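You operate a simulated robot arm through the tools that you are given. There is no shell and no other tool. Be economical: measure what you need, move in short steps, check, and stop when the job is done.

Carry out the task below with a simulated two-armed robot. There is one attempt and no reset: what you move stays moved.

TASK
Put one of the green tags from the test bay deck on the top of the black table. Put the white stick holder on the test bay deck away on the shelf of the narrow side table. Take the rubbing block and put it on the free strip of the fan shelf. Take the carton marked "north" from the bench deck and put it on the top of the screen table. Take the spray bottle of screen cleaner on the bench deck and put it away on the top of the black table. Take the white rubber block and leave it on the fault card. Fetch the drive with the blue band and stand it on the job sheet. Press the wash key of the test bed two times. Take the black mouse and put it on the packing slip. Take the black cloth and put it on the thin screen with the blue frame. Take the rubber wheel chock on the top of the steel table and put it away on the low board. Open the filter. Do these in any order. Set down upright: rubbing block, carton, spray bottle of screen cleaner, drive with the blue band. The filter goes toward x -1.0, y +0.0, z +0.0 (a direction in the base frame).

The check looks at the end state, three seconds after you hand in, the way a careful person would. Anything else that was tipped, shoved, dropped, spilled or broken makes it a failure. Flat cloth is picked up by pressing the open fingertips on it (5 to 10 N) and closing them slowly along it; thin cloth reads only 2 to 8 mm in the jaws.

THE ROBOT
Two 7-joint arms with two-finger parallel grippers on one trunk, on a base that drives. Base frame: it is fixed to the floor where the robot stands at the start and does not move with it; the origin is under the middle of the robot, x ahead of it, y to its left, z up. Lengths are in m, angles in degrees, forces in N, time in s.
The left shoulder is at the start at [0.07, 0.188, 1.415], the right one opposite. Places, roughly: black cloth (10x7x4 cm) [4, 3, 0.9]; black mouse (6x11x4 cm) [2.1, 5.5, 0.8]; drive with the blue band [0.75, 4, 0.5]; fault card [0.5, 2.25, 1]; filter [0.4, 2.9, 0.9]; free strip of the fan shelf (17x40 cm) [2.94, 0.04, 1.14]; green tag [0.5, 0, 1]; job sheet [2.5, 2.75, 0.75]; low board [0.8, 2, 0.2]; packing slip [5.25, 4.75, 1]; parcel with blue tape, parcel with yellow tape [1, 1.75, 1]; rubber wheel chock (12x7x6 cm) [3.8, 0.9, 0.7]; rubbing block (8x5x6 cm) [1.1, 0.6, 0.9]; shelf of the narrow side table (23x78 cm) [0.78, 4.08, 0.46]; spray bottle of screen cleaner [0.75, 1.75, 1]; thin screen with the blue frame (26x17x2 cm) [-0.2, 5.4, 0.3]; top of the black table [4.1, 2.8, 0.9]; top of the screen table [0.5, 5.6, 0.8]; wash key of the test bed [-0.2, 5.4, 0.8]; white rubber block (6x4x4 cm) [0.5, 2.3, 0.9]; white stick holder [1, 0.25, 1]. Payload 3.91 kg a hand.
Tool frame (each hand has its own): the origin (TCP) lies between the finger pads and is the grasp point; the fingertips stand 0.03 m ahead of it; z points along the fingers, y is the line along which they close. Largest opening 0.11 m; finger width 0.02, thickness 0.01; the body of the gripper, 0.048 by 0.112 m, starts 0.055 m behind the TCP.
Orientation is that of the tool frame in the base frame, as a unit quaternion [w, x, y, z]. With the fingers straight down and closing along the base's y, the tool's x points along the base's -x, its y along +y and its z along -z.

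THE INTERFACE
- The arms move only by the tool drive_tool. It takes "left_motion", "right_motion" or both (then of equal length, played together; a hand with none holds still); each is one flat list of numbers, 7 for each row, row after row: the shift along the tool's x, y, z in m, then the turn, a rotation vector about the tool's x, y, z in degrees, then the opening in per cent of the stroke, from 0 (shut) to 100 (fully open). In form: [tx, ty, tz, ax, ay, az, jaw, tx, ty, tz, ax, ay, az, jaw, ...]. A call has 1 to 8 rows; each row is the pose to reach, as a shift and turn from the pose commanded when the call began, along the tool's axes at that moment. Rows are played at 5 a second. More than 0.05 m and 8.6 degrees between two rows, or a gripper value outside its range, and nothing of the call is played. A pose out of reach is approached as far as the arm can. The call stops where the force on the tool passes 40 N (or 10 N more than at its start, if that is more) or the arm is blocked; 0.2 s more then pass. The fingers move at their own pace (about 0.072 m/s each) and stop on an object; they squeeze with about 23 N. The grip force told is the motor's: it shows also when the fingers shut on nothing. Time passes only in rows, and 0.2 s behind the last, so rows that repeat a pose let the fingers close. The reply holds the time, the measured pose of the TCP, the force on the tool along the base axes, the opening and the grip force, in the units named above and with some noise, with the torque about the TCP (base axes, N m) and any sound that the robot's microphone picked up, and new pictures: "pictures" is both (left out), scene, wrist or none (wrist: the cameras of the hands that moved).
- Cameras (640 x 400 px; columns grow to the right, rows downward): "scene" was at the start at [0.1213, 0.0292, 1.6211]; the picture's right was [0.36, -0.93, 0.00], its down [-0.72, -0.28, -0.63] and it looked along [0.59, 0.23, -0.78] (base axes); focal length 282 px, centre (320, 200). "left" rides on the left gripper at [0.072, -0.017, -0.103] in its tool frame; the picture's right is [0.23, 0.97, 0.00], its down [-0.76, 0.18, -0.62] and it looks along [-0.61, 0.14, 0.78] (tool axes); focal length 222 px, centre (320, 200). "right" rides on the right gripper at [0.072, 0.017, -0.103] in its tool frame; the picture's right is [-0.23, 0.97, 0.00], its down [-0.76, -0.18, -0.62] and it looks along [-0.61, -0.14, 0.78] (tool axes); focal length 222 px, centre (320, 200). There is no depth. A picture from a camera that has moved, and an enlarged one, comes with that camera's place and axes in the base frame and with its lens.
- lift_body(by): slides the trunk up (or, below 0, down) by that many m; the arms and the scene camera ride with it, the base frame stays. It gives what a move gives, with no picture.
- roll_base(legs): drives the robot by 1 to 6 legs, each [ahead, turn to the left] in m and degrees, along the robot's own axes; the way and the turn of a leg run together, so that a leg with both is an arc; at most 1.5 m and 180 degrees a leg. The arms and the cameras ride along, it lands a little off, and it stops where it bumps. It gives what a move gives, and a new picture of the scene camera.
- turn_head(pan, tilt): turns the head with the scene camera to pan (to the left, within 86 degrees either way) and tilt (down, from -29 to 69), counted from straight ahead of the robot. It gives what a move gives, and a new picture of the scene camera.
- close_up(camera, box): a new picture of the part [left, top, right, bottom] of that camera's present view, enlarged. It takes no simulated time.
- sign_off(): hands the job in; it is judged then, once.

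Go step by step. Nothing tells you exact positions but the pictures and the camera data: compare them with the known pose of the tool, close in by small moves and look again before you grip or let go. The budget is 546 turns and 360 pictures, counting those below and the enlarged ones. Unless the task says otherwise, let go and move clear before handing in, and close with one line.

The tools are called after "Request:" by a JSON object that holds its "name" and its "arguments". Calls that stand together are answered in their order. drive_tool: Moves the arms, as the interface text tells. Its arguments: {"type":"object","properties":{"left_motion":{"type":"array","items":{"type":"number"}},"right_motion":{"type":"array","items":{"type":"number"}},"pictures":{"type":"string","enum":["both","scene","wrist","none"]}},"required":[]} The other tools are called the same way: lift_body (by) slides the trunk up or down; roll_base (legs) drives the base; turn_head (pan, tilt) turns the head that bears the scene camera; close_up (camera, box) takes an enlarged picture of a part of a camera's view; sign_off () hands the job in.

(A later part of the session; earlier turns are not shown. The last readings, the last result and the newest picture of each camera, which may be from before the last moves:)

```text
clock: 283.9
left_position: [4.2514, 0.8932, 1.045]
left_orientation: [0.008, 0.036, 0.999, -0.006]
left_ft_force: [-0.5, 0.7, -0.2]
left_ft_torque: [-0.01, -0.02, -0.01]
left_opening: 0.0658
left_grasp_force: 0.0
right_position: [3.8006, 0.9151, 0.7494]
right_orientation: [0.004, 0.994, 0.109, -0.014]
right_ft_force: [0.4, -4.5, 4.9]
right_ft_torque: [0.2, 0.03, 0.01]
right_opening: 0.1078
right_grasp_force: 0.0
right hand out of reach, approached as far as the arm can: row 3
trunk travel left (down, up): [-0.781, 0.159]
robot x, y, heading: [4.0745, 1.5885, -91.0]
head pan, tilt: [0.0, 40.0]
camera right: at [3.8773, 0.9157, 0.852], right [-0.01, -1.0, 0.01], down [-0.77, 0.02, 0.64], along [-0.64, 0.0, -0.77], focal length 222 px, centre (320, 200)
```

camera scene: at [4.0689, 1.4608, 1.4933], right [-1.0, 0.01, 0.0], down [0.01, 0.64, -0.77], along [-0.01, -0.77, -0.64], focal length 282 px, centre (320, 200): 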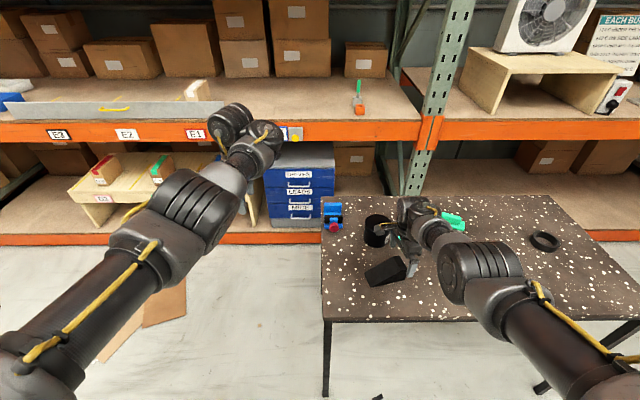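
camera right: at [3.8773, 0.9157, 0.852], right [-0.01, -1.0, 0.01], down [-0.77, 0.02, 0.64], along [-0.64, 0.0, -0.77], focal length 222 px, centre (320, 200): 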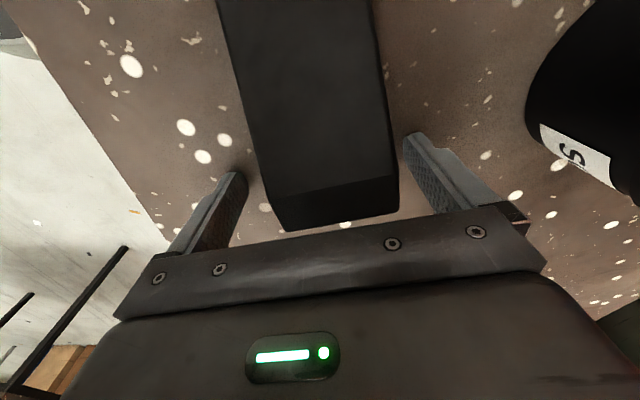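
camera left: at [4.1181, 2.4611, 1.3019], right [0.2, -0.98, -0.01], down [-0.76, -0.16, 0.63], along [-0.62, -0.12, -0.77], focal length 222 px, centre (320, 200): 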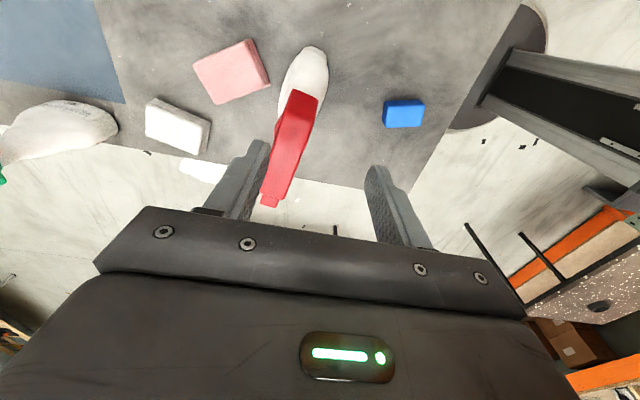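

The chock is between the fingers. I'll close.

Request:
{"name": "drive_tool", "arguments": {"right_motion": [0.0, 0, -0.002, 0, 0, 0, 80, 0.0, 0, -0.002, 0, 0, 0, 60, 0.0, 0, -0.002, 0, 0, 0, 45, 0.0, 0, -0.002, 0, 0, 0, 45], "pictures": "none"}}

Request:
{"name": "lift_body", "arguments": {"by": 0.1}}

Request:
{"name": "close_up", "arguments": {"camera": "right", "box": [0, 0, 640, 400]}}

```text
clock: 284.9
left_position: [4.2494, 0.8908, 1.043]
left_orientation: [0.008, 0.036, 0.999, -0.004]
left_ft_force: [0.0, -0.1, 0.3]
left_ft_torque: [-0.02, -0.01, -0.01]
left_opening: 0.0659
left_grasp_force: 0.1
right_position: [3.8004, 0.9164, 0.7507]
right_orientation: [0.002, 0.994, 0.109, -0.013]
right_ft_force: [-0.7, -0.6, -0.4]
right_ft_torque: [0.06, 0.17, 0.05]
right_opening: 0.0602
right_grasp_force: 22.8
trunk travel left (down, up): [-0.781, 0.159]
robot x, y, heading: [4.0726, 1.5866, -91.0]
head pan, tilt: [0.0, 40.0]
```

```text
clock: 286.2
left_position: [4.25, 0.8915, 1.1429]
left_orientation: [0.008, 0.037, 0.999, -0.004]
left_ft_force: [-0.6, 0.2, -0.7]
left_ft_torque: [0.02, 0.03, 0.05]
left_opening: 0.0662
left_grasp_force: 0.1
right_position: [3.8003, 0.9151, 0.8504]
right_orientation: [0.001, 0.994, 0.109, -0.013]
right_ft_force: [0.7, -0.6, -2.9]
right_ft_torque: [-0.04, 0.13, -0.01]
right_opening: 0.0604
right_grasp_force: 22.1
trunk travel left (down, up): [-0.881, 0.059]
robot x, y, heading: [4.0711, 1.5868, -90.8]
head pan, tilt: [0.0, 40.0]
```

```text
1.00 times, centred on (320, 200) of right
camera zoom: at [3.8765, 0.9151, 0.9517], right [-0.01, -1.0, 0.01], down [-0.77, 0.01, 0.64], along [-0.64, 0.0, -0.77], focal length 222 px, centre (320, 200)
```

zoom: 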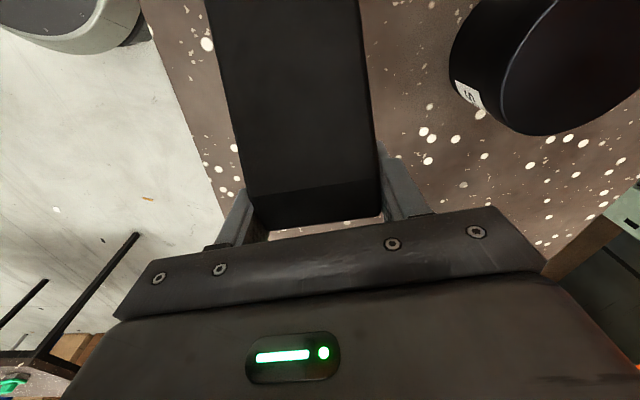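

The chock is held (60 mm). I'll raise it, turn towards -x and drive back along the corridor to the bench's rear.

Request:
{"name": "lift_body", "arguments": {"by": 0.055}}

Request:
{"name": "roll_base", "arguments": {"legs": [[0, -89], [1.15, 0], [1.1, 0]]}}

Request:
{"name": "turn_head", "arguments": {"pan": 20, "tilt": 40}}

```text
clock: 287.2
left_position: [4.2491, 0.892, 1.1973]
left_orientation: [0.008, 0.037, 0.999, -0.004]
left_ft_force: [-0.2, -0.3, -0.8]
left_ft_torque: [0.0, 0.01, 0.0]
left_opening: 0.066
left_grasp_force: 0.0
right_position: [3.8015, 0.9148, 0.9047]
right_orientation: [0.001, 0.994, 0.109, -0.014]
right_ft_force: [0.1, -0.9, -4.4]
right_ft_torque: [0.0, 0.11, 0.02]
right_opening: 0.0607
right_grasp_force: 23.2
trunk travel left (down, up): [-0.936, 0.004]
robot x, y, heading: [4.0725, 1.5875, -91.0]
head pan, tilt: [0.0, 40.0]
```

```text
clock: 301.1
left_position: [1.2481, 1.3696, 1.197]
left_orientation: [0.004, 0.725, 0.689, -0.005]
left_ft_force: [16.9, -0.8, 0.4]
left_ft_torque: [0.0, 0.12, 0.15]
left_opening: 0.0579
left_grasp_force: 0.1
right_position: [1.2646, 1.8174, 0.9061]
right_orientation: [-0.013, 0.785, -0.619, -0.002]
right_ft_force: [0.3, -0.1, -2.4]
right_ft_torque: [0.13, 0.06, -0.01]
right_opening: 0.0604
right_grasp_force: 23.1
trunk travel left (down, up): [-0.936, 0.004]
robot x, y, heading: [1.9337, 1.5615, -179.8]
head pan, tilt: [0.0, 40.0]
stopped in leg 3: the force on the tool passed its limit (the readings are from after the stop); the commanded pose is now the measured one
camera scene: at [1.8036, 1.561, 1.6481], right [0.0, 1.0, 0.0], down [0.64, 0.0, -0.77], along [-0.77, 0.0, -0.64], focal length 282 px, centre (320, 200)
```

scene: 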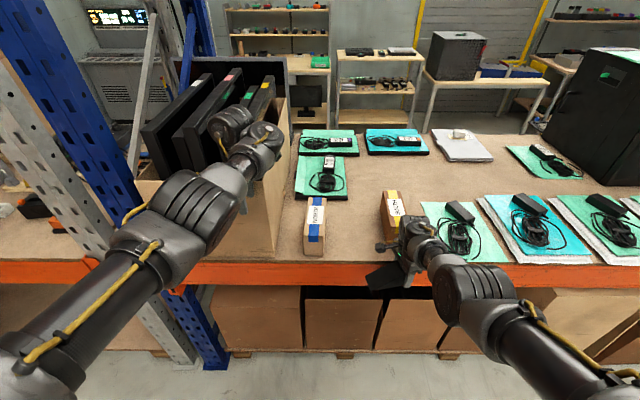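

```text
clock: 302.0
left_position: [1.2462, 1.3692, 1.1981]
left_orientation: [0.003, 0.725, 0.689, -0.006]
left_ft_force: [21.9, -0.1, -1.4]
left_ft_torque: [0.02, 0.05, 0.17]
left_opening: 0.0552
left_grasp_force: 0.2
right_position: [1.2632, 1.8165, 0.9069]
right_orientation: [-0.013, 0.785, -0.62, -0.003]
right_ft_force: [0.1, 0.0, -3.3]
right_ft_torque: [0.12, 0.01, -0.01]
right_opening: 0.0602
right_grasp_force: 23.0
trunk travel left (down, up): [-0.936, 0.004]
robot x, y, heading: [1.9322, 1.5595, -179.8]
head pan, tilt: [20.0, 40.0]
camera scene: at [1.8075, 1.5318, 1.648], right [-0.34, 0.94, 0.0], down [0.6, 0.22, -0.77], along [-0.72, -0.26, -0.64], focal length 282 px, centre (320, 200)
```

scene: 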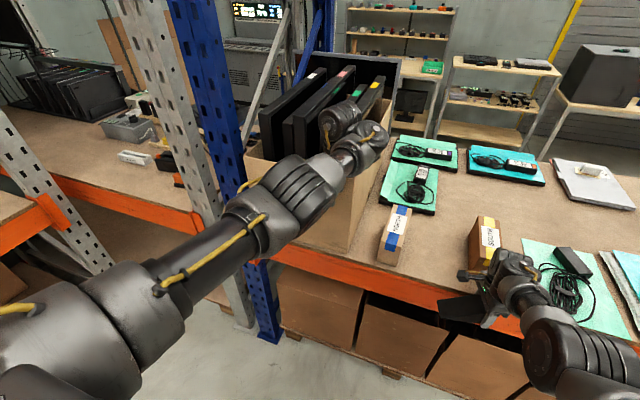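

The left hand touched the big monitor carton. I'll back off at once.

Request:
{"name": "roll_base", "arguments": {"legs": [[-0.2, 0]]}}

Request:
{"name": "turn_head", "arguments": {"pan": 0, "tilt": 45}}

```text
clock: 303.6
left_position: [1.4427, 1.3684, 1.1944]
left_orientation: [0.004, 0.724, 0.689, -0.005]
left_ft_force: [0.6, 0.4, 0.9]
left_ft_torque: [-0.01, 0.0, 0.0]
left_opening: 0.0658
left_grasp_force: 0.0
right_position: [1.4592, 1.8171, 0.9047]
right_orientation: [-0.014, 0.785, -0.62, 0.0]
right_ft_force: [-0.5, 0.5, -2.9]
right_ft_torque: [0.09, 0.01, 0.01]
right_opening: 0.0603
right_grasp_force: 22.1
trunk travel left (down, up): [-0.936, 0.004]
robot x, y, heading: [2.1338, 1.5618, -179.5]
head pan, tilt: [20.0, 40.0]
camera scene: at [2.0012, 1.5323, 1.6474], right [-0.35, 0.94, 0.0], down [0.6, 0.22, -0.77], along [-0.72, -0.27, -0.64], focal length 282 px, centre (320, 200)
```

scene: 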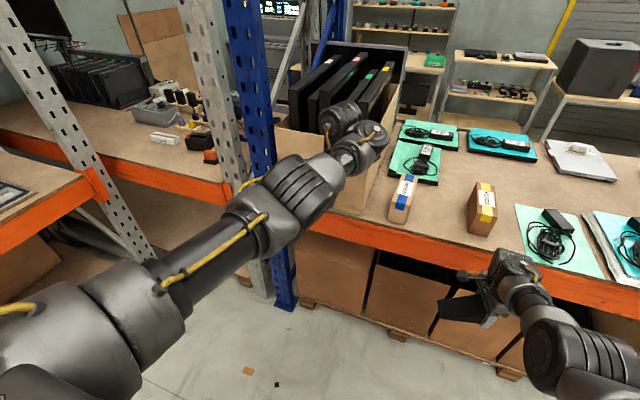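

```text
clock: 304.4
left_position: [1.4452, 1.3683, 1.1957]
left_orientation: [0.003, 0.725, 0.688, -0.005]
left_ft_force: [0.2, 0.4, 0.4]
left_ft_torque: [0.04, -0.01, 0.0]
left_opening: 0.0662
left_grasp_force: 0.1
right_position: [1.4613, 1.8172, 0.9041]
right_orientation: [-0.013, 0.785, -0.619, -0.001]
right_ft_force: [0.3, 0.4, -3.8]
right_ft_torque: [0.11, 0.01, -0.02]
right_opening: 0.0602
right_grasp_force: 23.3
trunk travel left (down, up): [-0.936, 0.004]
robot x, y, heading: [2.1357, 1.5612, -179.5]
head pan, tilt: [0.0, 45.0]
camera scene: at [2.0009, 1.5613, 1.6403], right [-0.01, 1.0, 0.0], down [0.71, 0.0, -0.71], along [-0.71, 0.0, -0.71], focal length 282 px, centre (320, 200)
```

scene: 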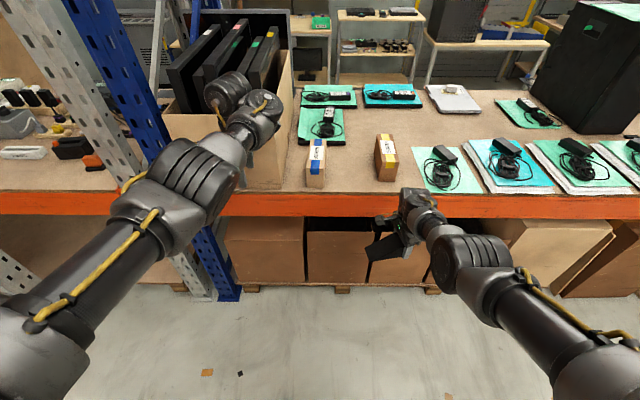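

The rear of the low board is full of boxes, so the chock must go in from the front aisle later. First I'll retract the right arm and go to the rear of the test bay for the rubbing block with the left hand.

Request:
{"name": "drive_tool", "arguments": {"right_motion": [0.01, -0.04, 0, 0, 0, 0, 45, 0.02, -0.08, 0, 0, 0, 0, 45, 0.03, -0.12, 0, 0, 0, 0, 45, 0.04, -0.16, 0, 0, 0, 0, 45, 0.05, -0.2, 0, 0, 0, 0, 45, 0.058, -0.243, 0, 0, 0, 0, 45], "pictures": "none"}}

Request:
{"name": "roll_base", "arguments": {"legs": [[0, 89.5], [0.75, 0], [0, -89.5]]}}

Request:
{"name": "turn_head", "arguments": {"pan": 0, "tilt": 40}}

Request:
{"name": "turn_head", "arguments": {"pan": 45, "tilt": 40}}

```text
clock: 305.8
left_position: [1.4443, 1.3688, 1.1969]
left_orientation: [0.003, 0.724, 0.689, -0.007]
left_ft_force: [0.4, 0.8, 0.2]
left_ft_torque: [0.0, 0.0, 0.01]
left_opening: 0.066
left_grasp_force: 0.0
right_position: [1.7125, 1.8181, 0.9096]
right_orientation: [-0.014, 0.786, -0.618, -0.001]
right_ft_force: [0.7, 1.0, -3.5]
right_ft_torque: [0.13, 0.08, -0.02]
right_opening: 0.0601
right_grasp_force: 23.0
trunk travel left (down, up): [-0.936, 0.004]
robot x, y, heading: [2.135, 1.5583, -179.4]
head pan, tilt: [0.0, 45.0]
```

```text
clock: 317.4
left_position: [1.4358, 0.6043, 1.1953]
left_orientation: [0.004, 0.723, 0.691, -0.005]
left_ft_force: [-0.3, -0.2, -0.7]
left_ft_torque: [-0.05, 0.02, 0.02]
left_opening: 0.0659
left_grasp_force: 0.0
right_position: [1.6989, 1.055, 0.9091]
right_orientation: [-0.014, 0.787, -0.617, -0.002]
right_ft_force: [0.1, 0.1, -3.5]
right_ft_torque: [0.14, 0.02, -0.02]
right_opening: 0.0603
right_grasp_force: 23.1
trunk travel left (down, up): [-0.936, 0.004]
robot x, y, heading: [2.125, 0.8056, -179.4]
head pan, tilt: [0.0, 45.0]
camera scene: at [1.9918, 0.8017, 1.6403], right [-0.01, 1.0, 0.0], down [0.71, 0.01, -0.71], along [-0.71, -0.01, -0.71], focal length 282 px, centre (320, 200)
```

scene: 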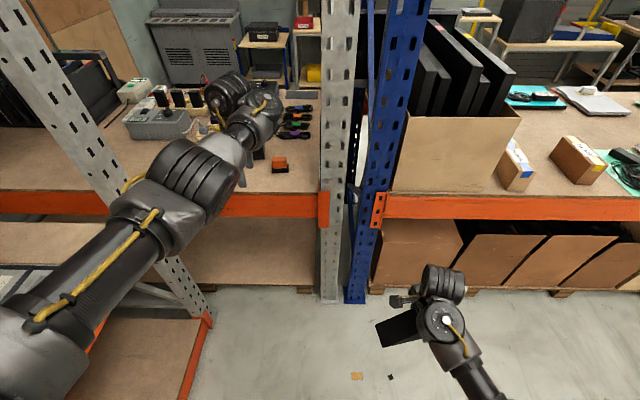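

```text
clock: 318.1
left_position: [1.4364, 0.6056, 1.1953]
left_orientation: [0.004, 0.723, 0.691, -0.005]
left_ft_force: [0.9, -0.3, -0.6]
left_ft_torque: [0.01, -0.02, 0.01]
left_opening: 0.0659
left_grasp_force: 0.1
right_position: [1.6992, 1.0552, 0.9097]
right_orientation: [-0.014, 0.788, -0.616, -0.001]
right_ft_force: [-0.5, 0.1, -2.9]
right_ft_torque: [0.1, 0.05, 0.0]
right_opening: 0.0601
right_grasp_force: 22.9
trunk travel left (down, up): [-0.936, 0.004]
robot x, y, heading: [2.1265, 0.8048, -179.3]
head pan, tilt: [0.0, 40.0]
camera scene: at [1.9881, 0.8021, 1.6475], right [-0.01, 1.0, 0.0], down [0.64, 0.01, -0.77], along [-0.77, -0.01, -0.64], focal length 282 px, centre (320, 200)
```

scene: 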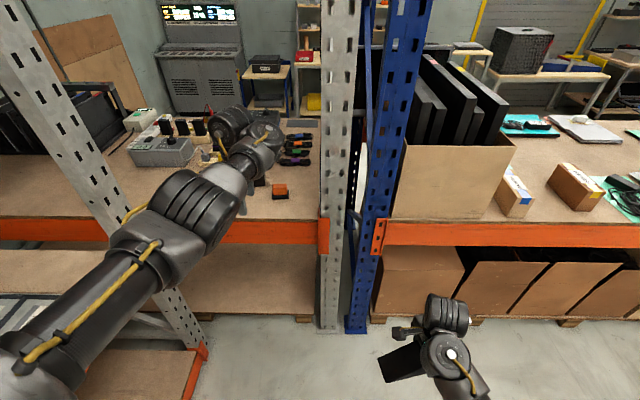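

```text
clock: 319.2
left_position: [1.435, 0.6046, 1.195]
left_orientation: [0.005, 0.723, 0.691, -0.005]
left_ft_force: [0.0, 0.5, -0.5]
left_ft_torque: [-0.01, 0.0, -0.02]
left_opening: 0.066
left_grasp_force: 0.1
right_position: [1.6991, 1.0551, 0.9093]
right_orientation: [-0.015, 0.787, -0.616, -0.002]
right_ft_force: [0.2, -0.3, -2.7]
right_ft_torque: [0.08, 0.04, 0.05]
right_opening: 0.06
right_grasp_force: 23.2
trunk travel left (down, up): [-0.936, 0.004]
robot x, y, heading: [2.1246, 0.8036, -179.2]
head pan, tilt: [45.0, 40.0]
camera scene: at [2.0136, 0.7422, 1.6476], right [-0.71, 0.7, 0.0], down [0.45, 0.46, -0.77], along [-0.54, -0.55, -0.64], focal length 282 px, centre (320, 200)
```

scene: 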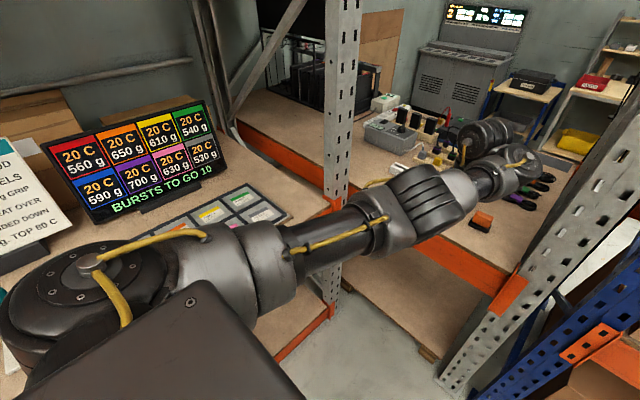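

The rubbing block (orange on a black base) is at about [1.05, 0.62]. I'll drive 0.32 m closer.

Request:
{"name": "roll_base", "arguments": {"legs": [[0.31, 0]]}}

Request:
{"name": "close_up", "arguments": {"camera": "left", "box": [0, 0, 640, 400]}}

```text
clock: 321.3
left_position: [1.1302, 0.6001, 1.1958]
left_orientation: [0.003, 0.722, 0.691, -0.006]
left_ft_force: [0.3, 0.2, -0.8]
left_ft_torque: [-0.01, 0.01, 0.0]
left_opening: 0.0661
left_grasp_force: 0.0
right_position: [1.3922, 1.0514, 0.9104]
right_orientation: [-0.013, 0.787, -0.616, -0.002]
right_ft_force: [0.1, 0.3, -1.8]
right_ft_torque: [0.11, 0.05, 0.04]
right_opening: 0.0602
right_grasp_force: 23.0
trunk travel left (down, up): [-0.936, 0.004]
robot x, y, heading: [1.8168, 0.8015, -179.1]
head pan, tilt: [45.0, 40.0]
camera scene: at [1.7075, 0.738, 1.6478], right [-0.72, 0.7, 0.0], down [0.45, 0.46, -0.77], along [-0.53, -0.55, -0.64], focal length 282 px, centre (320, 200)
```

scene: 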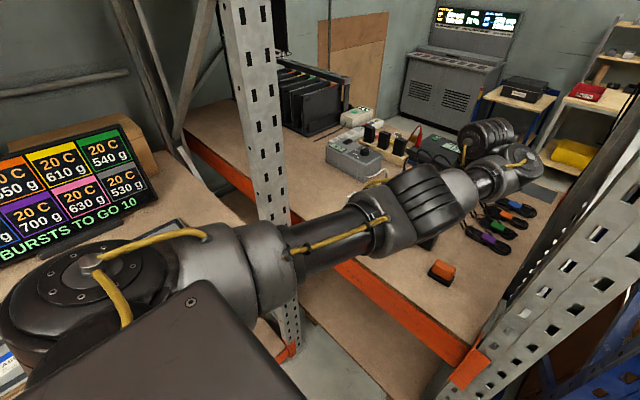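

```text
1.00 times, centred on (320, 200) of left
camera zoom: at [1.1157, 0.6745, 1.2982], right [0.98, 0.18, -0.01], down [0.15, -0.76, 0.63], along [0.11, -0.62, -0.77], focal length 222 px, centre (320, 200)
```

zoom: 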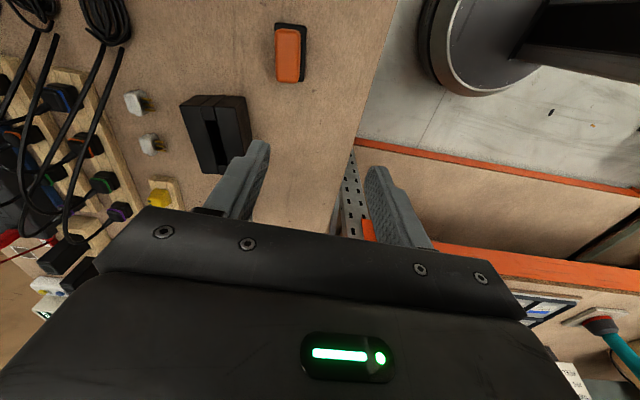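

The block is at about [1.078, 0.629], long side along y. I'll move above it and descend partway.

Request:
{"name": "drive_tool", "arguments": {"left_motion": [0.01, -0.02, 0.03, 0, 0, 0, 80, 0.02, -0.04, 0.06, 0, 0, 0, 90, 0.027, -0.053, 0.1, 0, 0, 0, 90, 0.027, -0.053, 0.145, 0, 0, 0, 90, 0.027, -0.053, 0.175, 0, 0, 0, 90], "pictures": "wrist"}}

```text
clock: 322.5
left_position: [1.0919, 0.6273, 1.0437]
left_orientation: [0.004, 0.722, 0.692, -0.006]
left_ft_force: [1.4, -0.8, 0.1]
left_ft_torque: [0.02, -0.03, 0.0]
left_opening: 0.0991
left_grasp_force: 0.2
left hand out of reach, approached as far as the arm can: row 3, 4, 5
right_position: [1.3914, 1.0518, 0.9091]
right_orientation: [-0.014, 0.788, -0.615, -0.001]
right_ft_force: [-0.6, -0.3, -3.8]
right_ft_torque: [0.14, 0.04, 0.01]
right_opening: 0.0602
right_grasp_force: 22.9
trunk travel left (down, up): [-0.936, 0.004]
robot x, y, heading: [1.8151, 0.7972, -179.4]
head pan, tilt: [45.0, 40.0]
camera left: at [1.0777, 0.7029, 1.1457], right [0.98, 0.19, -0.01], down [0.15, -0.76, 0.63], along [0.11, -0.62, -0.77], focal length 222 px, centre (320, 200)
```

left: 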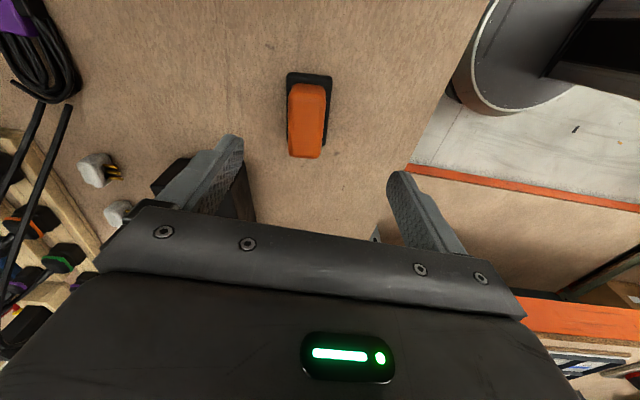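

Request:
{"name": "roll_base", "arguments": {"legs": [[0.06, 0]]}}

Request:
{"name": "drive_tool", "arguments": {"left_motion": [0.012, 0.035, 0.0, 0, 0, 0, 90, 0.012, 0.035, 0.015, 0, 0, 0, 90], "pictures": "wrist"}}

```text
clock: 323.5
left_position: [1.037, 0.6298, 1.0498]
left_orientation: [0.001, 0.723, 0.691, -0.009]
left_ft_force: [1.0, 0.6, 0.8]
left_ft_torque: [-0.02, 0.05, -0.02]
left_opening: 0.0988
left_grasp_force: 0.1
right_position: [1.3414, 1.0513, 0.9129]
right_orientation: [-0.01, 0.788, -0.616, -0.005]
right_ft_force: [0.8, -0.4, -3.5]
right_ft_torque: [0.04, 0.04, 0.02]
right_opening: 0.06
right_grasp_force: 22.1
trunk travel left (down, up): [-0.936, 0.004]
robot x, y, heading: [1.7582, 0.7963, -179.6]
head pan, tilt: [45.0, 40.0]
camera scene: at [1.6566, 0.738, 1.6483], right [-0.72, 0.7, 0.0], down [0.44, 0.46, -0.77], along [-0.54, -0.55, -0.64], focal length 282 px, centre (320, 200)
```

scene: 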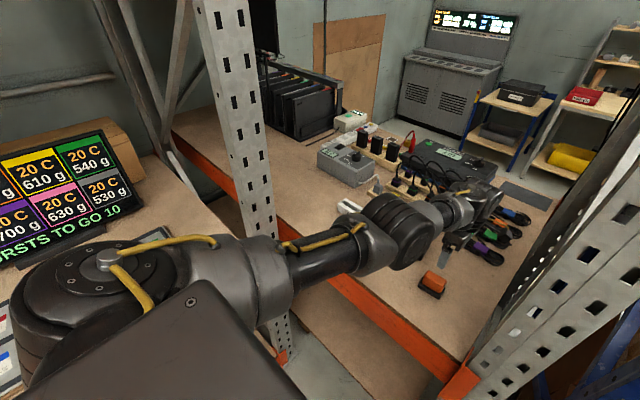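

```text
clock: 324.1
left_position: [1.0683, 0.6404, 1.0327]
left_orientation: [0.002, 0.723, 0.691, -0.008]
left_ft_force: [0.3, -0.1, -0.3]
left_ft_torque: [-0.02, 0.03, 0.01]
left_opening: 0.0988
left_grasp_force: 0.0
right_position: [1.3373, 1.0507, 0.9105]
right_orientation: [-0.013, 0.788, -0.616, -0.002]
right_ft_force: [0.3, -0.1, -3.4]
right_ft_torque: [0.1, 0.04, 0.02]
right_opening: 0.0602
right_grasp_force: 23.0
trunk travel left (down, up): [-0.936, 0.004]
robot x, y, heading: [1.7553, 0.7956, -179.2]
head pan, tilt: [45.0, 40.0]
camera left: at [1.0555, 0.7148, 1.1346], right [0.98, 0.18, -0.01], down [0.15, -0.76, 0.63], along [0.11, -0.62, -0.77], focal length 222 px, centre (320, 200)
```

left: 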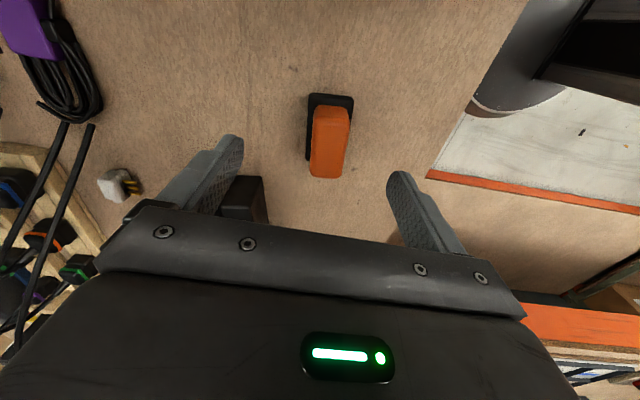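

Request:
{"name": "drive_tool", "arguments": {"left_motion": [0.006, 0.008, 0.03, 0, 0, 0, 90, 0.006, 0.008, 0.06, 0, 0, 0, 90, 0.006, 0.008, 0.08, 0, 0, 0, 90], "pictures": "wrist"}}

```text
clock: 324.9
left_position: [1.0744, 0.6444, 0.9487]
left_orientation: [0.003, 0.723, 0.691, -0.007]
left_ft_force: [0.1, -0.4, -1.5]
left_ft_torque: [0.02, 0.0, 0.01]
left_opening: 0.0988
left_grasp_force: 0.1
right_position: [1.3353, 1.0505, 0.909]
right_orientation: [-0.014, 0.788, -0.616, -0.002]
right_ft_force: [-0.2, 0.5, -4.1]
right_ft_torque: [0.12, 0.01, -0.01]
right_opening: 0.0603
right_grasp_force: 22.8
trunk travel left (down, up): [-0.936, 0.004]
robot x, y, heading: [1.7564, 0.7971, -179.0]
head pan, tilt: [45.0, 40.0]
camera left: at [1.0613, 0.7193, 1.0509], right [0.98, 0.18, -0.01], down [0.15, -0.76, 0.63], along [0.11, -0.62, -0.77], focal length 222 px, centre (320, 200)
```

left: 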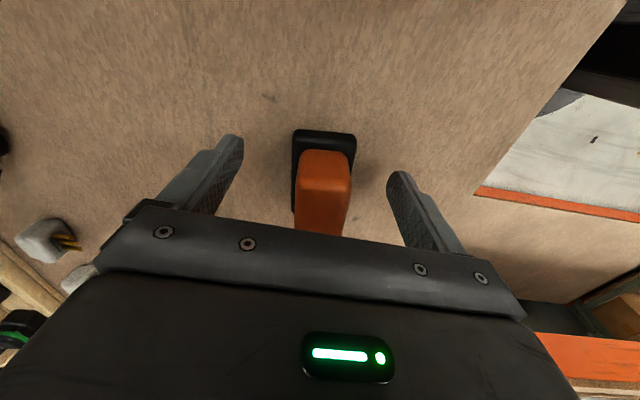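

Well centred. I'll close on the orange grip and lift.

Request:
{"name": "drive_tool", "arguments": {"left_motion": [0, 0, 0, 0, 0, 0, 60, 0, 0, 0, 0, 0, 0, 40, 0, 0, 0, 0, 0, 0, 20, 0, 0, 0, 0, 0, 0, 15, 0, 0, 0, 0, 0, 0, 15, 0, 0, -0.03, 0, 0, 0, 15, 0, 0, -0.06, 0, 0, 0, 15], "pictures": "wrist"}}

```text
clock: 326.5
left_position: [1.0759, 0.6457, 1.0091]
left_orientation: [0.003, 0.723, 0.69, -0.006]
left_ft_force: [0.3, 0.0, -0.8]
left_ft_torque: [0.03, -0.02, -0.01]
left_opening: 0.0316
left_grasp_force: 23.0
right_position: [1.3368, 1.0524, 0.9096]
right_orientation: [-0.014, 0.788, -0.616, -0.001]
right_ft_force: [-0.2, 0.1, -3.9]
right_ft_torque: [0.11, 0.03, 0.01]
right_opening: 0.0601
right_grasp_force: 23.4
trunk travel left (down, up): [-0.936, 0.004]
robot x, y, heading: [1.7563, 0.8006, -178.8]
head pan, tilt: [45.0, 40.0]
camera left: at [1.0626, 0.7209, 1.1121], right [0.98, 0.18, -0.01], down [0.15, -0.76, 0.63], along [0.11, -0.62, -0.77], focal length 222 px, centre (320, 200)
```

left: 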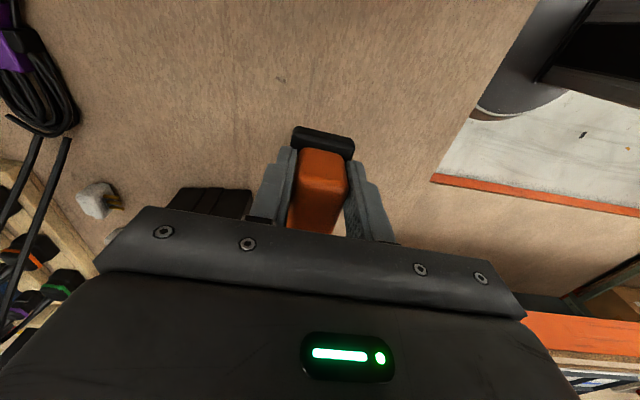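

The rubbing block is held (32 mm). I'll back out and loop round to face the fan shelf from y ≈ 1.3.

Request:
{"name": "drive_tool", "arguments": {"left_motion": [0, 0, -0.04, 0, 0, 0, 15, 0, 0, -0.08, 0, 0, 0, 15, 0, 0, -0.12, 0, 0, 0, 15, 0, 0, -0.16, 0, 0, 0, 15], "pictures": "none"}}

Request:
{"name": "roll_base", "arguments": {"legs": [[-0.5, 0], [0, -90], [0.5, 0], [0, -90], [0.38, 0], [0, -90]]}}

Request:
{"name": "turn_head", "arguments": {"pan": 0, "tilt": 30}}

```text
clock: 327.5
left_position: [1.0759, 0.6572, 1.155]
left_orientation: [0.003, 0.721, 0.693, -0.006]
left_ft_force: [-0.5, -0.7, -1.2]
left_ft_torque: [-0.03, 0.03, 0.0]
left_opening: 0.0318
left_grasp_force: 22.6
left hand out of reach, approached as far as the arm can: row 4
right_position: [1.3376, 1.0511, 0.9097]
right_orientation: [-0.014, 0.788, -0.615, -0.001]
right_ft_force: [0.5, 0.4, -3.4]
right_ft_torque: [0.14, 0.0, -0.01]
right_opening: 0.0603
right_grasp_force: 23.2
trunk travel left (down, up): [-0.936, 0.004]
robot x, y, heading: [1.7565, 0.7997, -179.2]
head pan, tilt: [45.0, 40.0]
```

```text
clock: 346.3
left_position: [2.7892, 0.6395, 1.1543]
left_orientation: [0.007, 0.0, 1.0, -0.002]
left_ft_force: [0.7, 0.1, -0.9]
left_ft_torque: [-0.01, 0.01, 0.0]
left_opening: 0.0316
left_grasp_force: 22.6
right_position: [2.3846, 0.8833, 0.9112]
right_orientation: [-0.009, 0.989, 0.144, -0.011]
right_ft_force: [0.0, -0.2, -3.7]
right_ft_torque: [-0.01, 0.14, -0.01]
right_opening: 0.0601
right_grasp_force: 23.4
trunk travel left (down, up): [-0.936, 0.004]
robot x, y, heading: [2.6193, 1.3134, -86.6]
head pan, tilt: [45.0, 40.0]
camera scene: at [2.6845, 1.2076, 1.6475], right [-0.66, -0.75, 0.0], down [-0.48, 0.43, -0.77], along [0.57, -0.51, -0.64], focal length 282 px, centre (320, 200)
```

scene: 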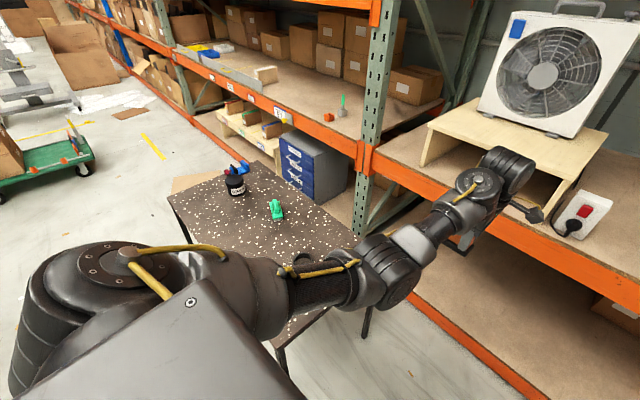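

```text
clock: 347.5
left_position: [2.7888, 0.6407, 1.1546]
left_orientation: [0.007, 0.0, 1.0, -0.002]
left_ft_force: [0.0, -0.7, -0.9]
left_ft_torque: [-0.01, 0.03, 0.01]
left_opening: 0.032
left_grasp_force: 23.6
right_position: [2.3833, 0.8835, 0.91]
right_orientation: [-0.008, 0.989, 0.145, -0.011]
right_ft_force: [-0.2, 0.2, -3.0]
right_ft_torque: [-0.03, 0.09, -0.01]
right_opening: 0.0598
right_grasp_force: 23.7
trunk travel left (down, up): [-0.936, 0.004]
robot x, y, heading: [2.6205, 1.3136, -86.8]
head pan, tilt: [0.0, 30.0]
camera scene: at [2.6262, 1.1738, 1.6629], right [-1.0, -0.06, 0.0], down [-0.03, 0.5, -0.87], along [0.05, -0.86, -0.5], focal length 282 px, centre (320, 200)
```

scene: 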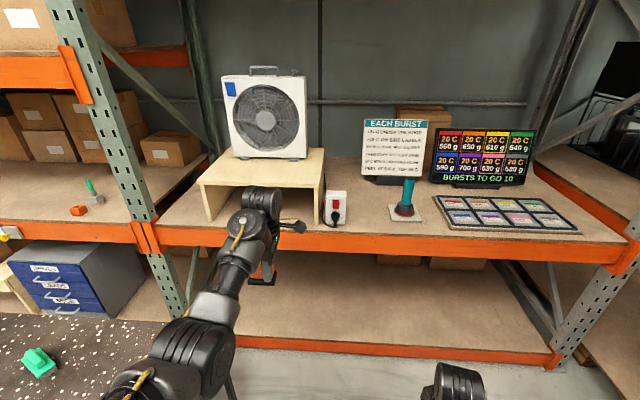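

The free strip lies in front of the fan, centre about [2.95, 0.04, 1.14]. I'll drive 0.42 m ahead and then extend and raise the left arm.

Request:
{"name": "roll_base", "arguments": {"legs": [[0.42, -2]]}}

Request:
{"name": "drive_tool", "arguments": {"left_motion": [-0.015, 0.02, -0.015, 0, 0, 0, 15, -0.03, 0.04, -0.03, 0, 0, 0, 15, -0.04, 0.06, -0.045, 0, 0, 0, 15, -0.05, 0.08, -0.06, 0, 0, 0, 15], "pictures": "none"}}

```text
clock: 350.1
left_position: [2.788, 0.2139, 1.1551]
left_orientation: [0.007, 0.014, 1.0, -0.004]
left_ft_force: [0.6, 0.3, -1.5]
left_ft_torque: [0.03, 0.05, -0.01]
left_opening: 0.0316
left_grasp_force: 22.9
right_position: [2.3896, 0.4664, 0.9107]
right_orientation: [-0.008, 0.991, 0.13, -0.011]
right_ft_force: [-0.1, 0.0, -3.1]
right_ft_torque: [-0.04, 0.1, 0.03]
right_opening: 0.06
right_grasp_force: 23.0
trunk travel left (down, up): [-0.936, 0.004]
robot x, y, heading: [2.6373, 0.8878, -87.9]
head pan, tilt: [0.0, 30.0]
camera scene: at [2.6404, 0.7516, 1.6631], right [-1.0, -0.03, 0.0], down [-0.01, 0.5, -0.87], along [0.03, -0.87, -0.5], focal length 282 px, centre (320, 200)
```

scene: 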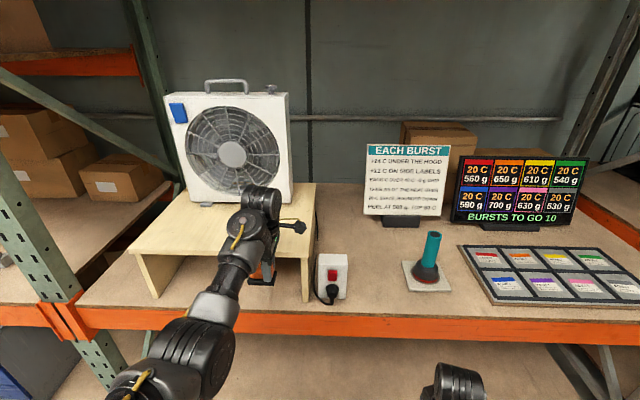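

```text
clock: 351.1
left_position: [2.8267, 0.2221, 1.1312]
left_orientation: [0.006, 0.014, 1.0, -0.003]
left_ft_force: [-0.2, -0.3, -0.6]
left_ft_torque: [-0.03, 0.02, -0.01]
left_opening: 0.0318
left_grasp_force: 23.3
left hand out of reach, approached as far as the arm can: row 1, 2, 3, 4
right_position: [2.3913, 0.466, 0.9099]
right_orientation: [-0.009, 0.991, 0.131, -0.012]
right_ft_force: [0.5, -0.3, -2.1]
right_ft_torque: [-0.03, 0.13, -0.06]
right_opening: 0.0597
right_grasp_force: 22.9
trunk travel left (down, up): [-0.936, 0.004]
robot x, y, heading: [2.6398, 0.888, -88.3]
head pan, tilt: [0.0, 30.0]
```

I moved the wrong way along the tool's y. I'll extend it forward to get height before driving on.

Request:
{"name": "drive_tool", "arguments": {"left_motion": [-0.02, -0.04, 0, 0, 0, 0, 15, -0.04, -0.08, 0, 0, 0, 0, 15, -0.05, -0.094, 0, 0, 0, 0, 15], "pictures": "none"}}

```text
clock: 351.6
left_position: [2.8459, 0.1745, 1.1348]
left_orientation: [0.005, 0.016, 1.0, 0.009]
left_ft_force: [-0.4, 0.5, -1.0]
left_ft_torque: [-0.01, 0.03, 0.0]
left_opening: 0.0318
left_grasp_force: 22.9
left hand out of reach, approached as far as the arm can: row 2
right_position: [2.3899, 0.4691, 0.9109]
right_orientation: [-0.007, 0.991, 0.13, -0.012]
right_ft_force: [-0.1, 0.3, -3.9]
right_ft_torque: [-0.04, 0.07, 0.0]
right_opening: 0.0599
right_grasp_force: 23.0
trunk travel left (down, up): [-0.936, 0.004]
robot x, y, heading: [2.6398, 0.8916, -88.4]
head pan, tilt: [0.0, 30.0]
stopped in row 2 (left hand): the force on the tool passed its limit (the readings are from after the stop); the commanded pose is now the measured one
```

It touched something (probably the bridge's front edge). I'll pull straight back and look.

Request:
{"name": "drive_tool", "arguments": {"left_motion": [0, 0.03, 0, 0, 0, 0, 15, 0, 0.06, 0, 0, 0, 0, 15], "pictures": "both"}}

```text
clock: 352.2
left_position: [2.8454, 0.2216, 1.1291]
left_orientation: [0.005, 0.015, 1.0, 0.009]
left_ft_force: [0.9, 0.5, -1.4]
left_ft_torque: [-0.02, 0.06, 0.0]
left_opening: 0.0317
left_grasp_force: 22.9
left hand out of reach, approached as far as the arm can: row 2
right_position: [2.3895, 0.469, 0.911]
right_orientation: [-0.006, 0.991, 0.13, -0.012]
right_ft_force: [0.2, 0.3, -3.8]
right_ft_torque: [-0.07, 0.12, -0.02]
right_opening: 0.0595
right_grasp_force: 23.3
trunk travel left (down, up): [-0.936, 0.004]
robot x, y, heading: [2.6375, 0.8917, -88.2]
head pan, tilt: [0.0, 30.0]
camera scene: at [2.6409, 0.7533, 1.6633], right [-1.0, -0.03, 0.0], down [-0.01, 0.5, -0.87], along [0.03, -0.87, -0.5], focal length 282 px, centre (320, 200)
camera left: at [2.7717, 0.2048, 1.2306], right [-0.2, 0.98, 0.02], down [0.76, 0.14, 0.63], along [0.62, 0.14, -0.77], focal length 222 px, centre (320, 200)
```

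scene: 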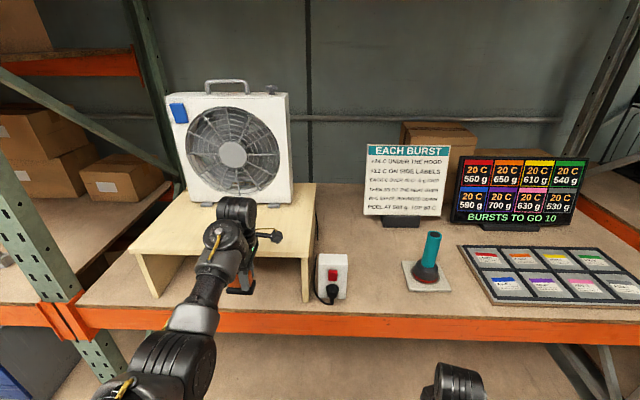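
left: 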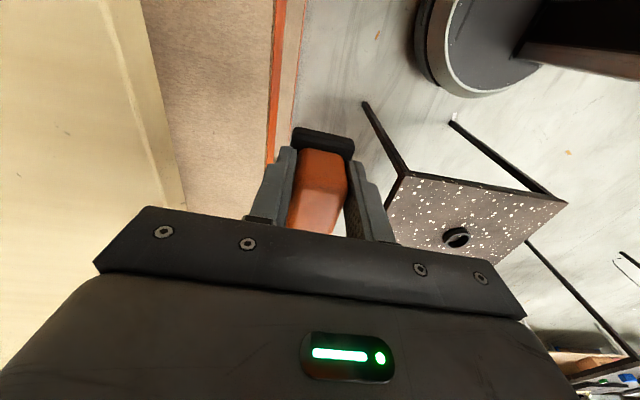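

Nothing moved. I'll back up 12 cm so the arm can stretch out, which should give it the needed height.

Request:
{"name": "roll_base", "arguments": {"legs": [[-0.12, 0]]}}

Request:
{"name": "drive_tool", "arguments": {"left_motion": [-0.01, -0.05, -0.02, 0, 0, 0, 15, -0.02, -0.08, -0.045, 0, 0, 0, 15, -0.03, -0.11, -0.07, 0, 0, 0, 15, -0.04, -0.12, -0.09, 0, 0, 0, 15], "pictures": "none"}}

```text
clock: 353.4
left_position: [2.8429, 0.337, 1.1286]
left_orientation: [0.006, 0.016, 1.0, 0.01]
left_ft_force: [-0.8, 0.4, -1.3]
left_ft_torque: [-0.02, 0.07, -0.02]
left_opening: 0.0318
left_grasp_force: 23.2
right_position: [2.3864, 0.5824, 0.9084]
right_orientation: [-0.008, 0.991, 0.129, -0.011]
right_ft_force: [0.0, -0.5, -2.6]
right_ft_torque: [-0.05, 0.11, -0.01]
right_opening: 0.0597
right_grasp_force: 23.0
trunk travel left (down, up): [-0.936, 0.004]
robot x, y, heading: [2.63, 1.0068, -88.3]
head pan, tilt: [0.0, 30.0]
camera scene: at [2.6371, 0.8678, 1.6629], right [-1.0, -0.03, 0.0], down [-0.01, 0.5, -0.87], along [0.03, -0.87, -0.5], focal length 282 px, centre (320, 200)
```

scene: 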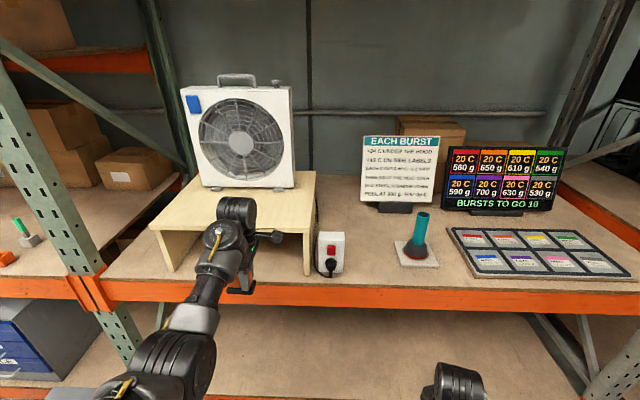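

```text
refused: row 1 steps farther than a row can; nothing moved
```

Request:
{"name": "drive_tool", "arguments": {"left_motion": [0, -0.03, -0.02, 0, 0, 0, 15, 0, -0.06, -0.04, 0, 0, 0, 15, 0, -0.08, -0.07, 0, 0, 0, 15, 0, -0.1, -0.1, 0, 0, 0, 15, 0, -0.12, -0.1, 0, 0, 0, 15], "pictures": "none"}}

```text
clock: 354.6
left_position: [2.8449, 0.2595, 1.2315]
left_orientation: [0.005, 0.015, 1.0, 0.011]
left_ft_force: [-0.6, 0.4, -1.4]
left_ft_torque: [-0.04, 0.0, -0.01]
left_opening: 0.0317
left_grasp_force: 22.7
left hand out of reach, approached as far as the arm can: row 3, 4, 5
right_position: [2.3861, 0.5836, 0.91]
right_orientation: [-0.008, 0.991, 0.13, -0.011]
right_ft_force: [0.1, -0.3, -3.0]
right_ft_torque: [-0.05, 0.11, 0.0]
right_opening: 0.0597
right_grasp_force: 22.5
trunk travel left (down, up): [-0.936, 0.004]
robot x, y, heading: [2.6328, 1.0091, -88.3]
head pan, tilt: [0.0, 30.0]
```

The hand is now at z = 1.23, high enough. I'll drive 0.21 m ahead over the strip.

Request:
{"name": "roll_base", "arguments": {"legs": [[0.21, 0]]}}

Request:
{"name": "drive_tool", "arguments": {"left_motion": [-0.03, 0, 0, 0, 0, 0, 15, -0.06, 0, 0, 0, 0, 0, 15], "pictures": "both"}}

```text
clock: 356.3
left_position: [2.8538, 0.0552, 1.2335]
left_orientation: [0.005, 0.014, 1.0, 0.01]
left_ft_force: [-0.2, -0.1, -1.3]
left_ft_torque: [-0.04, 0.04, 0.02]
left_opening: 0.0317
left_grasp_force: 22.6
right_position: [2.3948, 0.3757, 0.911]
right_orientation: [-0.007, 0.991, 0.132, -0.012]
right_ft_force: [0.3, 0.6, -3.0]
right_ft_torque: [0.0, 0.13, 0.0]
right_opening: 0.0598
right_grasp_force: 22.9
trunk travel left (down, up): [-0.936, 0.004]
robot x, y, heading: [2.6409, 0.7971, -87.9]
head pan, tilt: [0.0, 30.0]
camera scene: at [2.644, 0.6628, 1.6633], right [-1.0, -0.03, 0.0], down [-0.02, 0.5, -0.87], along [0.03, -0.87, -0.5], focal length 282 px, centre (320, 200)
```

scene: 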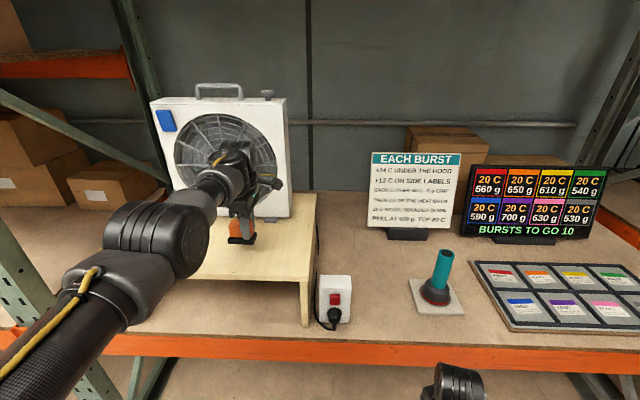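

```text
clock: 356.9
left_position: [2.9159, 0.0524, 1.2339]
left_orientation: [0.004, 0.014, 1.0, 0.01]
left_ft_force: [0.0, 0.1, -1.7]
left_ft_torque: [-0.01, 0.07, -0.01]
left_opening: 0.0318
left_grasp_force: 23.2
right_position: [2.3953, 0.3751, 0.9107]
right_orientation: [-0.008, 0.991, 0.132, -0.012]
right_ft_force: [0.3, 0.9, -3.2]
right_ft_torque: [-0.06, 0.13, 0.01]
right_opening: 0.0599
right_grasp_force: 23.4
trunk travel left (down, up): [-0.936, 0.004]
robot x, y, heading: [2.6376, 0.7976, -88.2]
head pan, tilt: [0.0, 30.0]
camera scene: at [2.6467, 0.6608, 1.663], right [-1.0, -0.03, 0.0], down [-0.02, 0.5, -0.87], along [0.03, -0.87, -0.5], focal length 282 px, centre (320, 200)
camera left: at [2.8414, 0.0366, 1.3352], right [-0.2, 0.98, 0.02], down [0.76, 0.14, 0.63], along [0.62, 0.14, -0.77], focal length 222 px, centre (320, 200)
```

scene: 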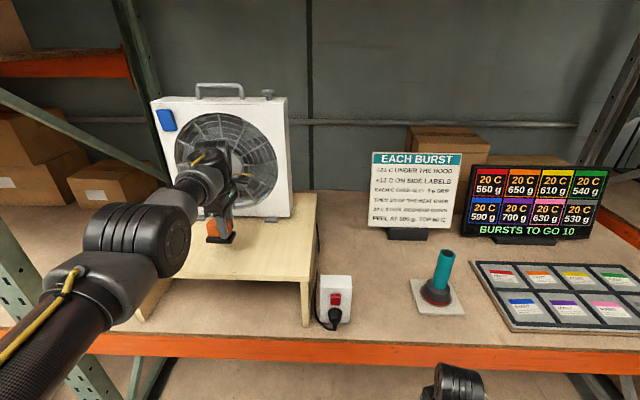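
left: 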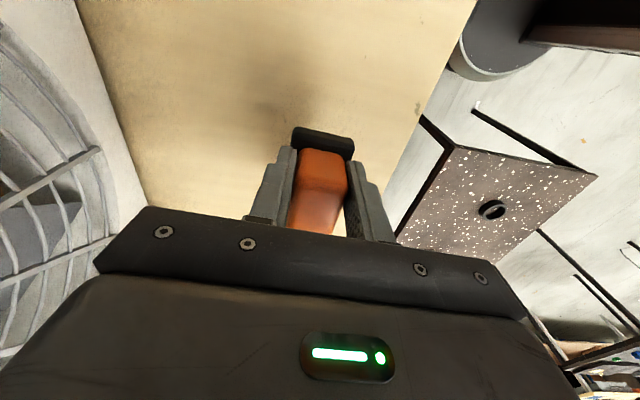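

It's over the strip with room on both sides. I'll lower by the trunk in steps.

Request:
{"name": "lift_body", "arguments": {"by": -0.025}}

Request:
{"name": "lift_body", "arguments": {"by": -0.006}}

```text
clock: 357.6
left_position: [2.9135, 0.0517, 1.2079]
left_orientation: [0.004, 0.014, 1.0, 0.011]
left_ft_force: [0.3, -0.5, -0.8]
left_ft_torque: [0.01, 0.03, -0.01]
left_opening: 0.032
left_grasp_force: 22.6
right_position: [2.3937, 0.3753, 0.8837]
right_orientation: [-0.008, 0.991, 0.132, -0.01]
right_ft_force: [-0.1, 0.1, -3.1]
right_ft_torque: [-0.07, 0.07, 0.01]
right_opening: 0.0598
right_grasp_force: 23.3
trunk travel left (down, up): [-0.911, 0.029]
robot x, y, heading: [2.6402, 0.7991, -87.9]
head pan, tilt: [0.0, 30.0]
```

```text
clock: 358.1
left_position: [2.9133, 0.052, 1.2027]
left_orientation: [0.005, 0.014, 1.0, 0.01]
left_ft_force: [-0.1, 0.0, -0.9]
left_ft_torque: [-0.02, 0.01, -0.03]
left_opening: 0.0317
left_grasp_force: 22.7
right_position: [2.395, 0.3744, 0.879]
right_orientation: [-0.008, 0.991, 0.132, -0.011]
right_ft_force: [0.2, -0.6, -3.2]
right_ft_torque: [0.02, 0.12, 0.02]
right_opening: 0.0597
right_grasp_force: 22.9
trunk travel left (down, up): [-0.905, 0.035]
robot x, y, heading: [2.64, 0.8008, -88.1]
head pan, tilt: [0.0, 30.0]
```

Request:
{"name": "lift_body", "arguments": {"by": -0.006}}

Request:
{"name": "lift_body", "arguments": {"by": -0.004}}

Request:
{"name": "close_up", "arguments": {"camera": "left", "box": [200, 80, 440, 260]}}

```text
clock: 358.7
left_position: [2.9121, 0.0519, 1.1953]
left_orientation: [0.005, 0.014, 1.0, 0.011]
left_ft_force: [-0.7, 0.0, -1.5]
left_ft_torque: [-0.02, 0.01, 0.0]
left_opening: 0.032
left_grasp_force: 23.1
right_position: [2.3944, 0.373, 0.8721]
right_orientation: [-0.008, 0.991, 0.132, -0.011]
right_ft_force: [0.0, 0.1, -3.4]
right_ft_torque: [-0.06, 0.1, 0.0]
right_opening: 0.06
right_grasp_force: 22.9
trunk travel left (down, up): [-0.899, 0.041]
robot x, y, heading: [2.6409, 0.8005, -88.2]
head pan, tilt: [0.0, 30.0]
```

```text
clock: 359.2
left_position: [2.9132, 0.0515, 1.1916]
left_orientation: [0.006, 0.015, 1.0, 0.012]
left_ft_force: [0.4, 0.1, -1.7]
left_ft_torque: [-0.01, 0.02, -0.03]
left_opening: 0.0319
left_grasp_force: 22.9
right_position: [2.3947, 0.3739, 0.8692]
right_orientation: [-0.008, 0.991, 0.132, -0.01]
right_ft_force: [-0.6, 0.1, -3.6]
right_ft_torque: [-0.03, 0.12, 0.01]
right_opening: 0.06
right_grasp_force: 22.8
trunk travel left (down, up): [-0.895, 0.045]
robot x, y, heading: [2.6377, 0.796, -88.1]
head pan, tilt: [0.0, 30.0]
```

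```text
2.22 times, centred on (320, 170) of left
camera zoom: at [2.8392, 0.0345, 1.2934], right [-0.2, 0.98, 0.02], down [0.76, 0.14, 0.63], along [0.62, 0.14, -0.77], focal length 494 px, centre (320, 267)
```

zoom: 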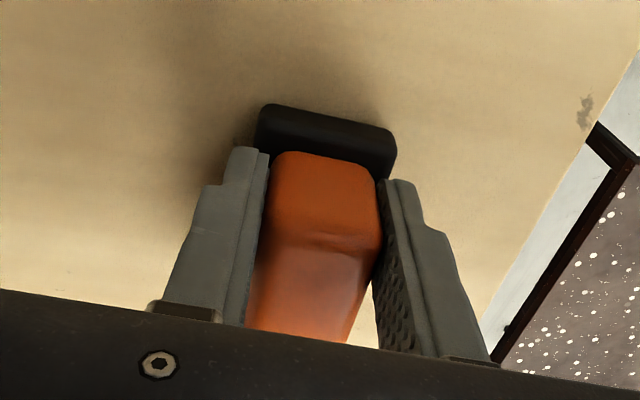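

Close to touching; I'll go on in single small steps.

Request:
{"name": "lift_body", "arguments": {"by": -0.004}}

Request:
{"name": "lift_body", "arguments": {"by": -0.003}}

```text
clock: 359.7
left_position: [2.9133, 0.0532, 1.1898]
left_orientation: [0.005, 0.014, 1.0, 0.008]
left_ft_force: [0.8, -0.8, 8.5]
left_ft_torque: [-0.26, -0.52, -0.03]
left_opening: 0.0319
left_grasp_force: 22.7
right_position: [2.3938, 0.3757, 0.8653]
right_orientation: [-0.008, 0.991, 0.132, -0.011]
right_ft_force: [0.0, 0.7, -3.9]
right_ft_torque: [-0.04, 0.13, -0.02]
right_opening: 0.0598
right_grasp_force: 22.5
trunk travel left (down, up): [-0.891, 0.049]
robot x, y, heading: [2.6391, 0.7985, -88.3]
head pan, tilt: [0.0, 30.0]
```

```text
clock: 360.2
left_position: [2.9115, 0.0518, 1.19]
left_orientation: [0.006, 0.014, 1.0, 0.007]
left_ft_force: [2.5, -5.2, 21.7]
left_ft_torque: [-0.62, -0.08, -0.02]
left_opening: 0.032
left_grasp_force: 23.1
right_position: [2.3948, 0.3752, 0.8623]
right_orientation: [-0.008, 0.991, 0.132, -0.01]
right_ft_force: [0.7, -0.7, -3.2]
right_ft_torque: [0.0, 0.1, 0.01]
right_opening: 0.0599
right_grasp_force: 22.9
trunk travel left (down, up): [-0.888, 0.052]
robot x, y, heading: [2.6376, 0.8008, -87.9]
head pan, tilt: [0.0, 30.0]
```

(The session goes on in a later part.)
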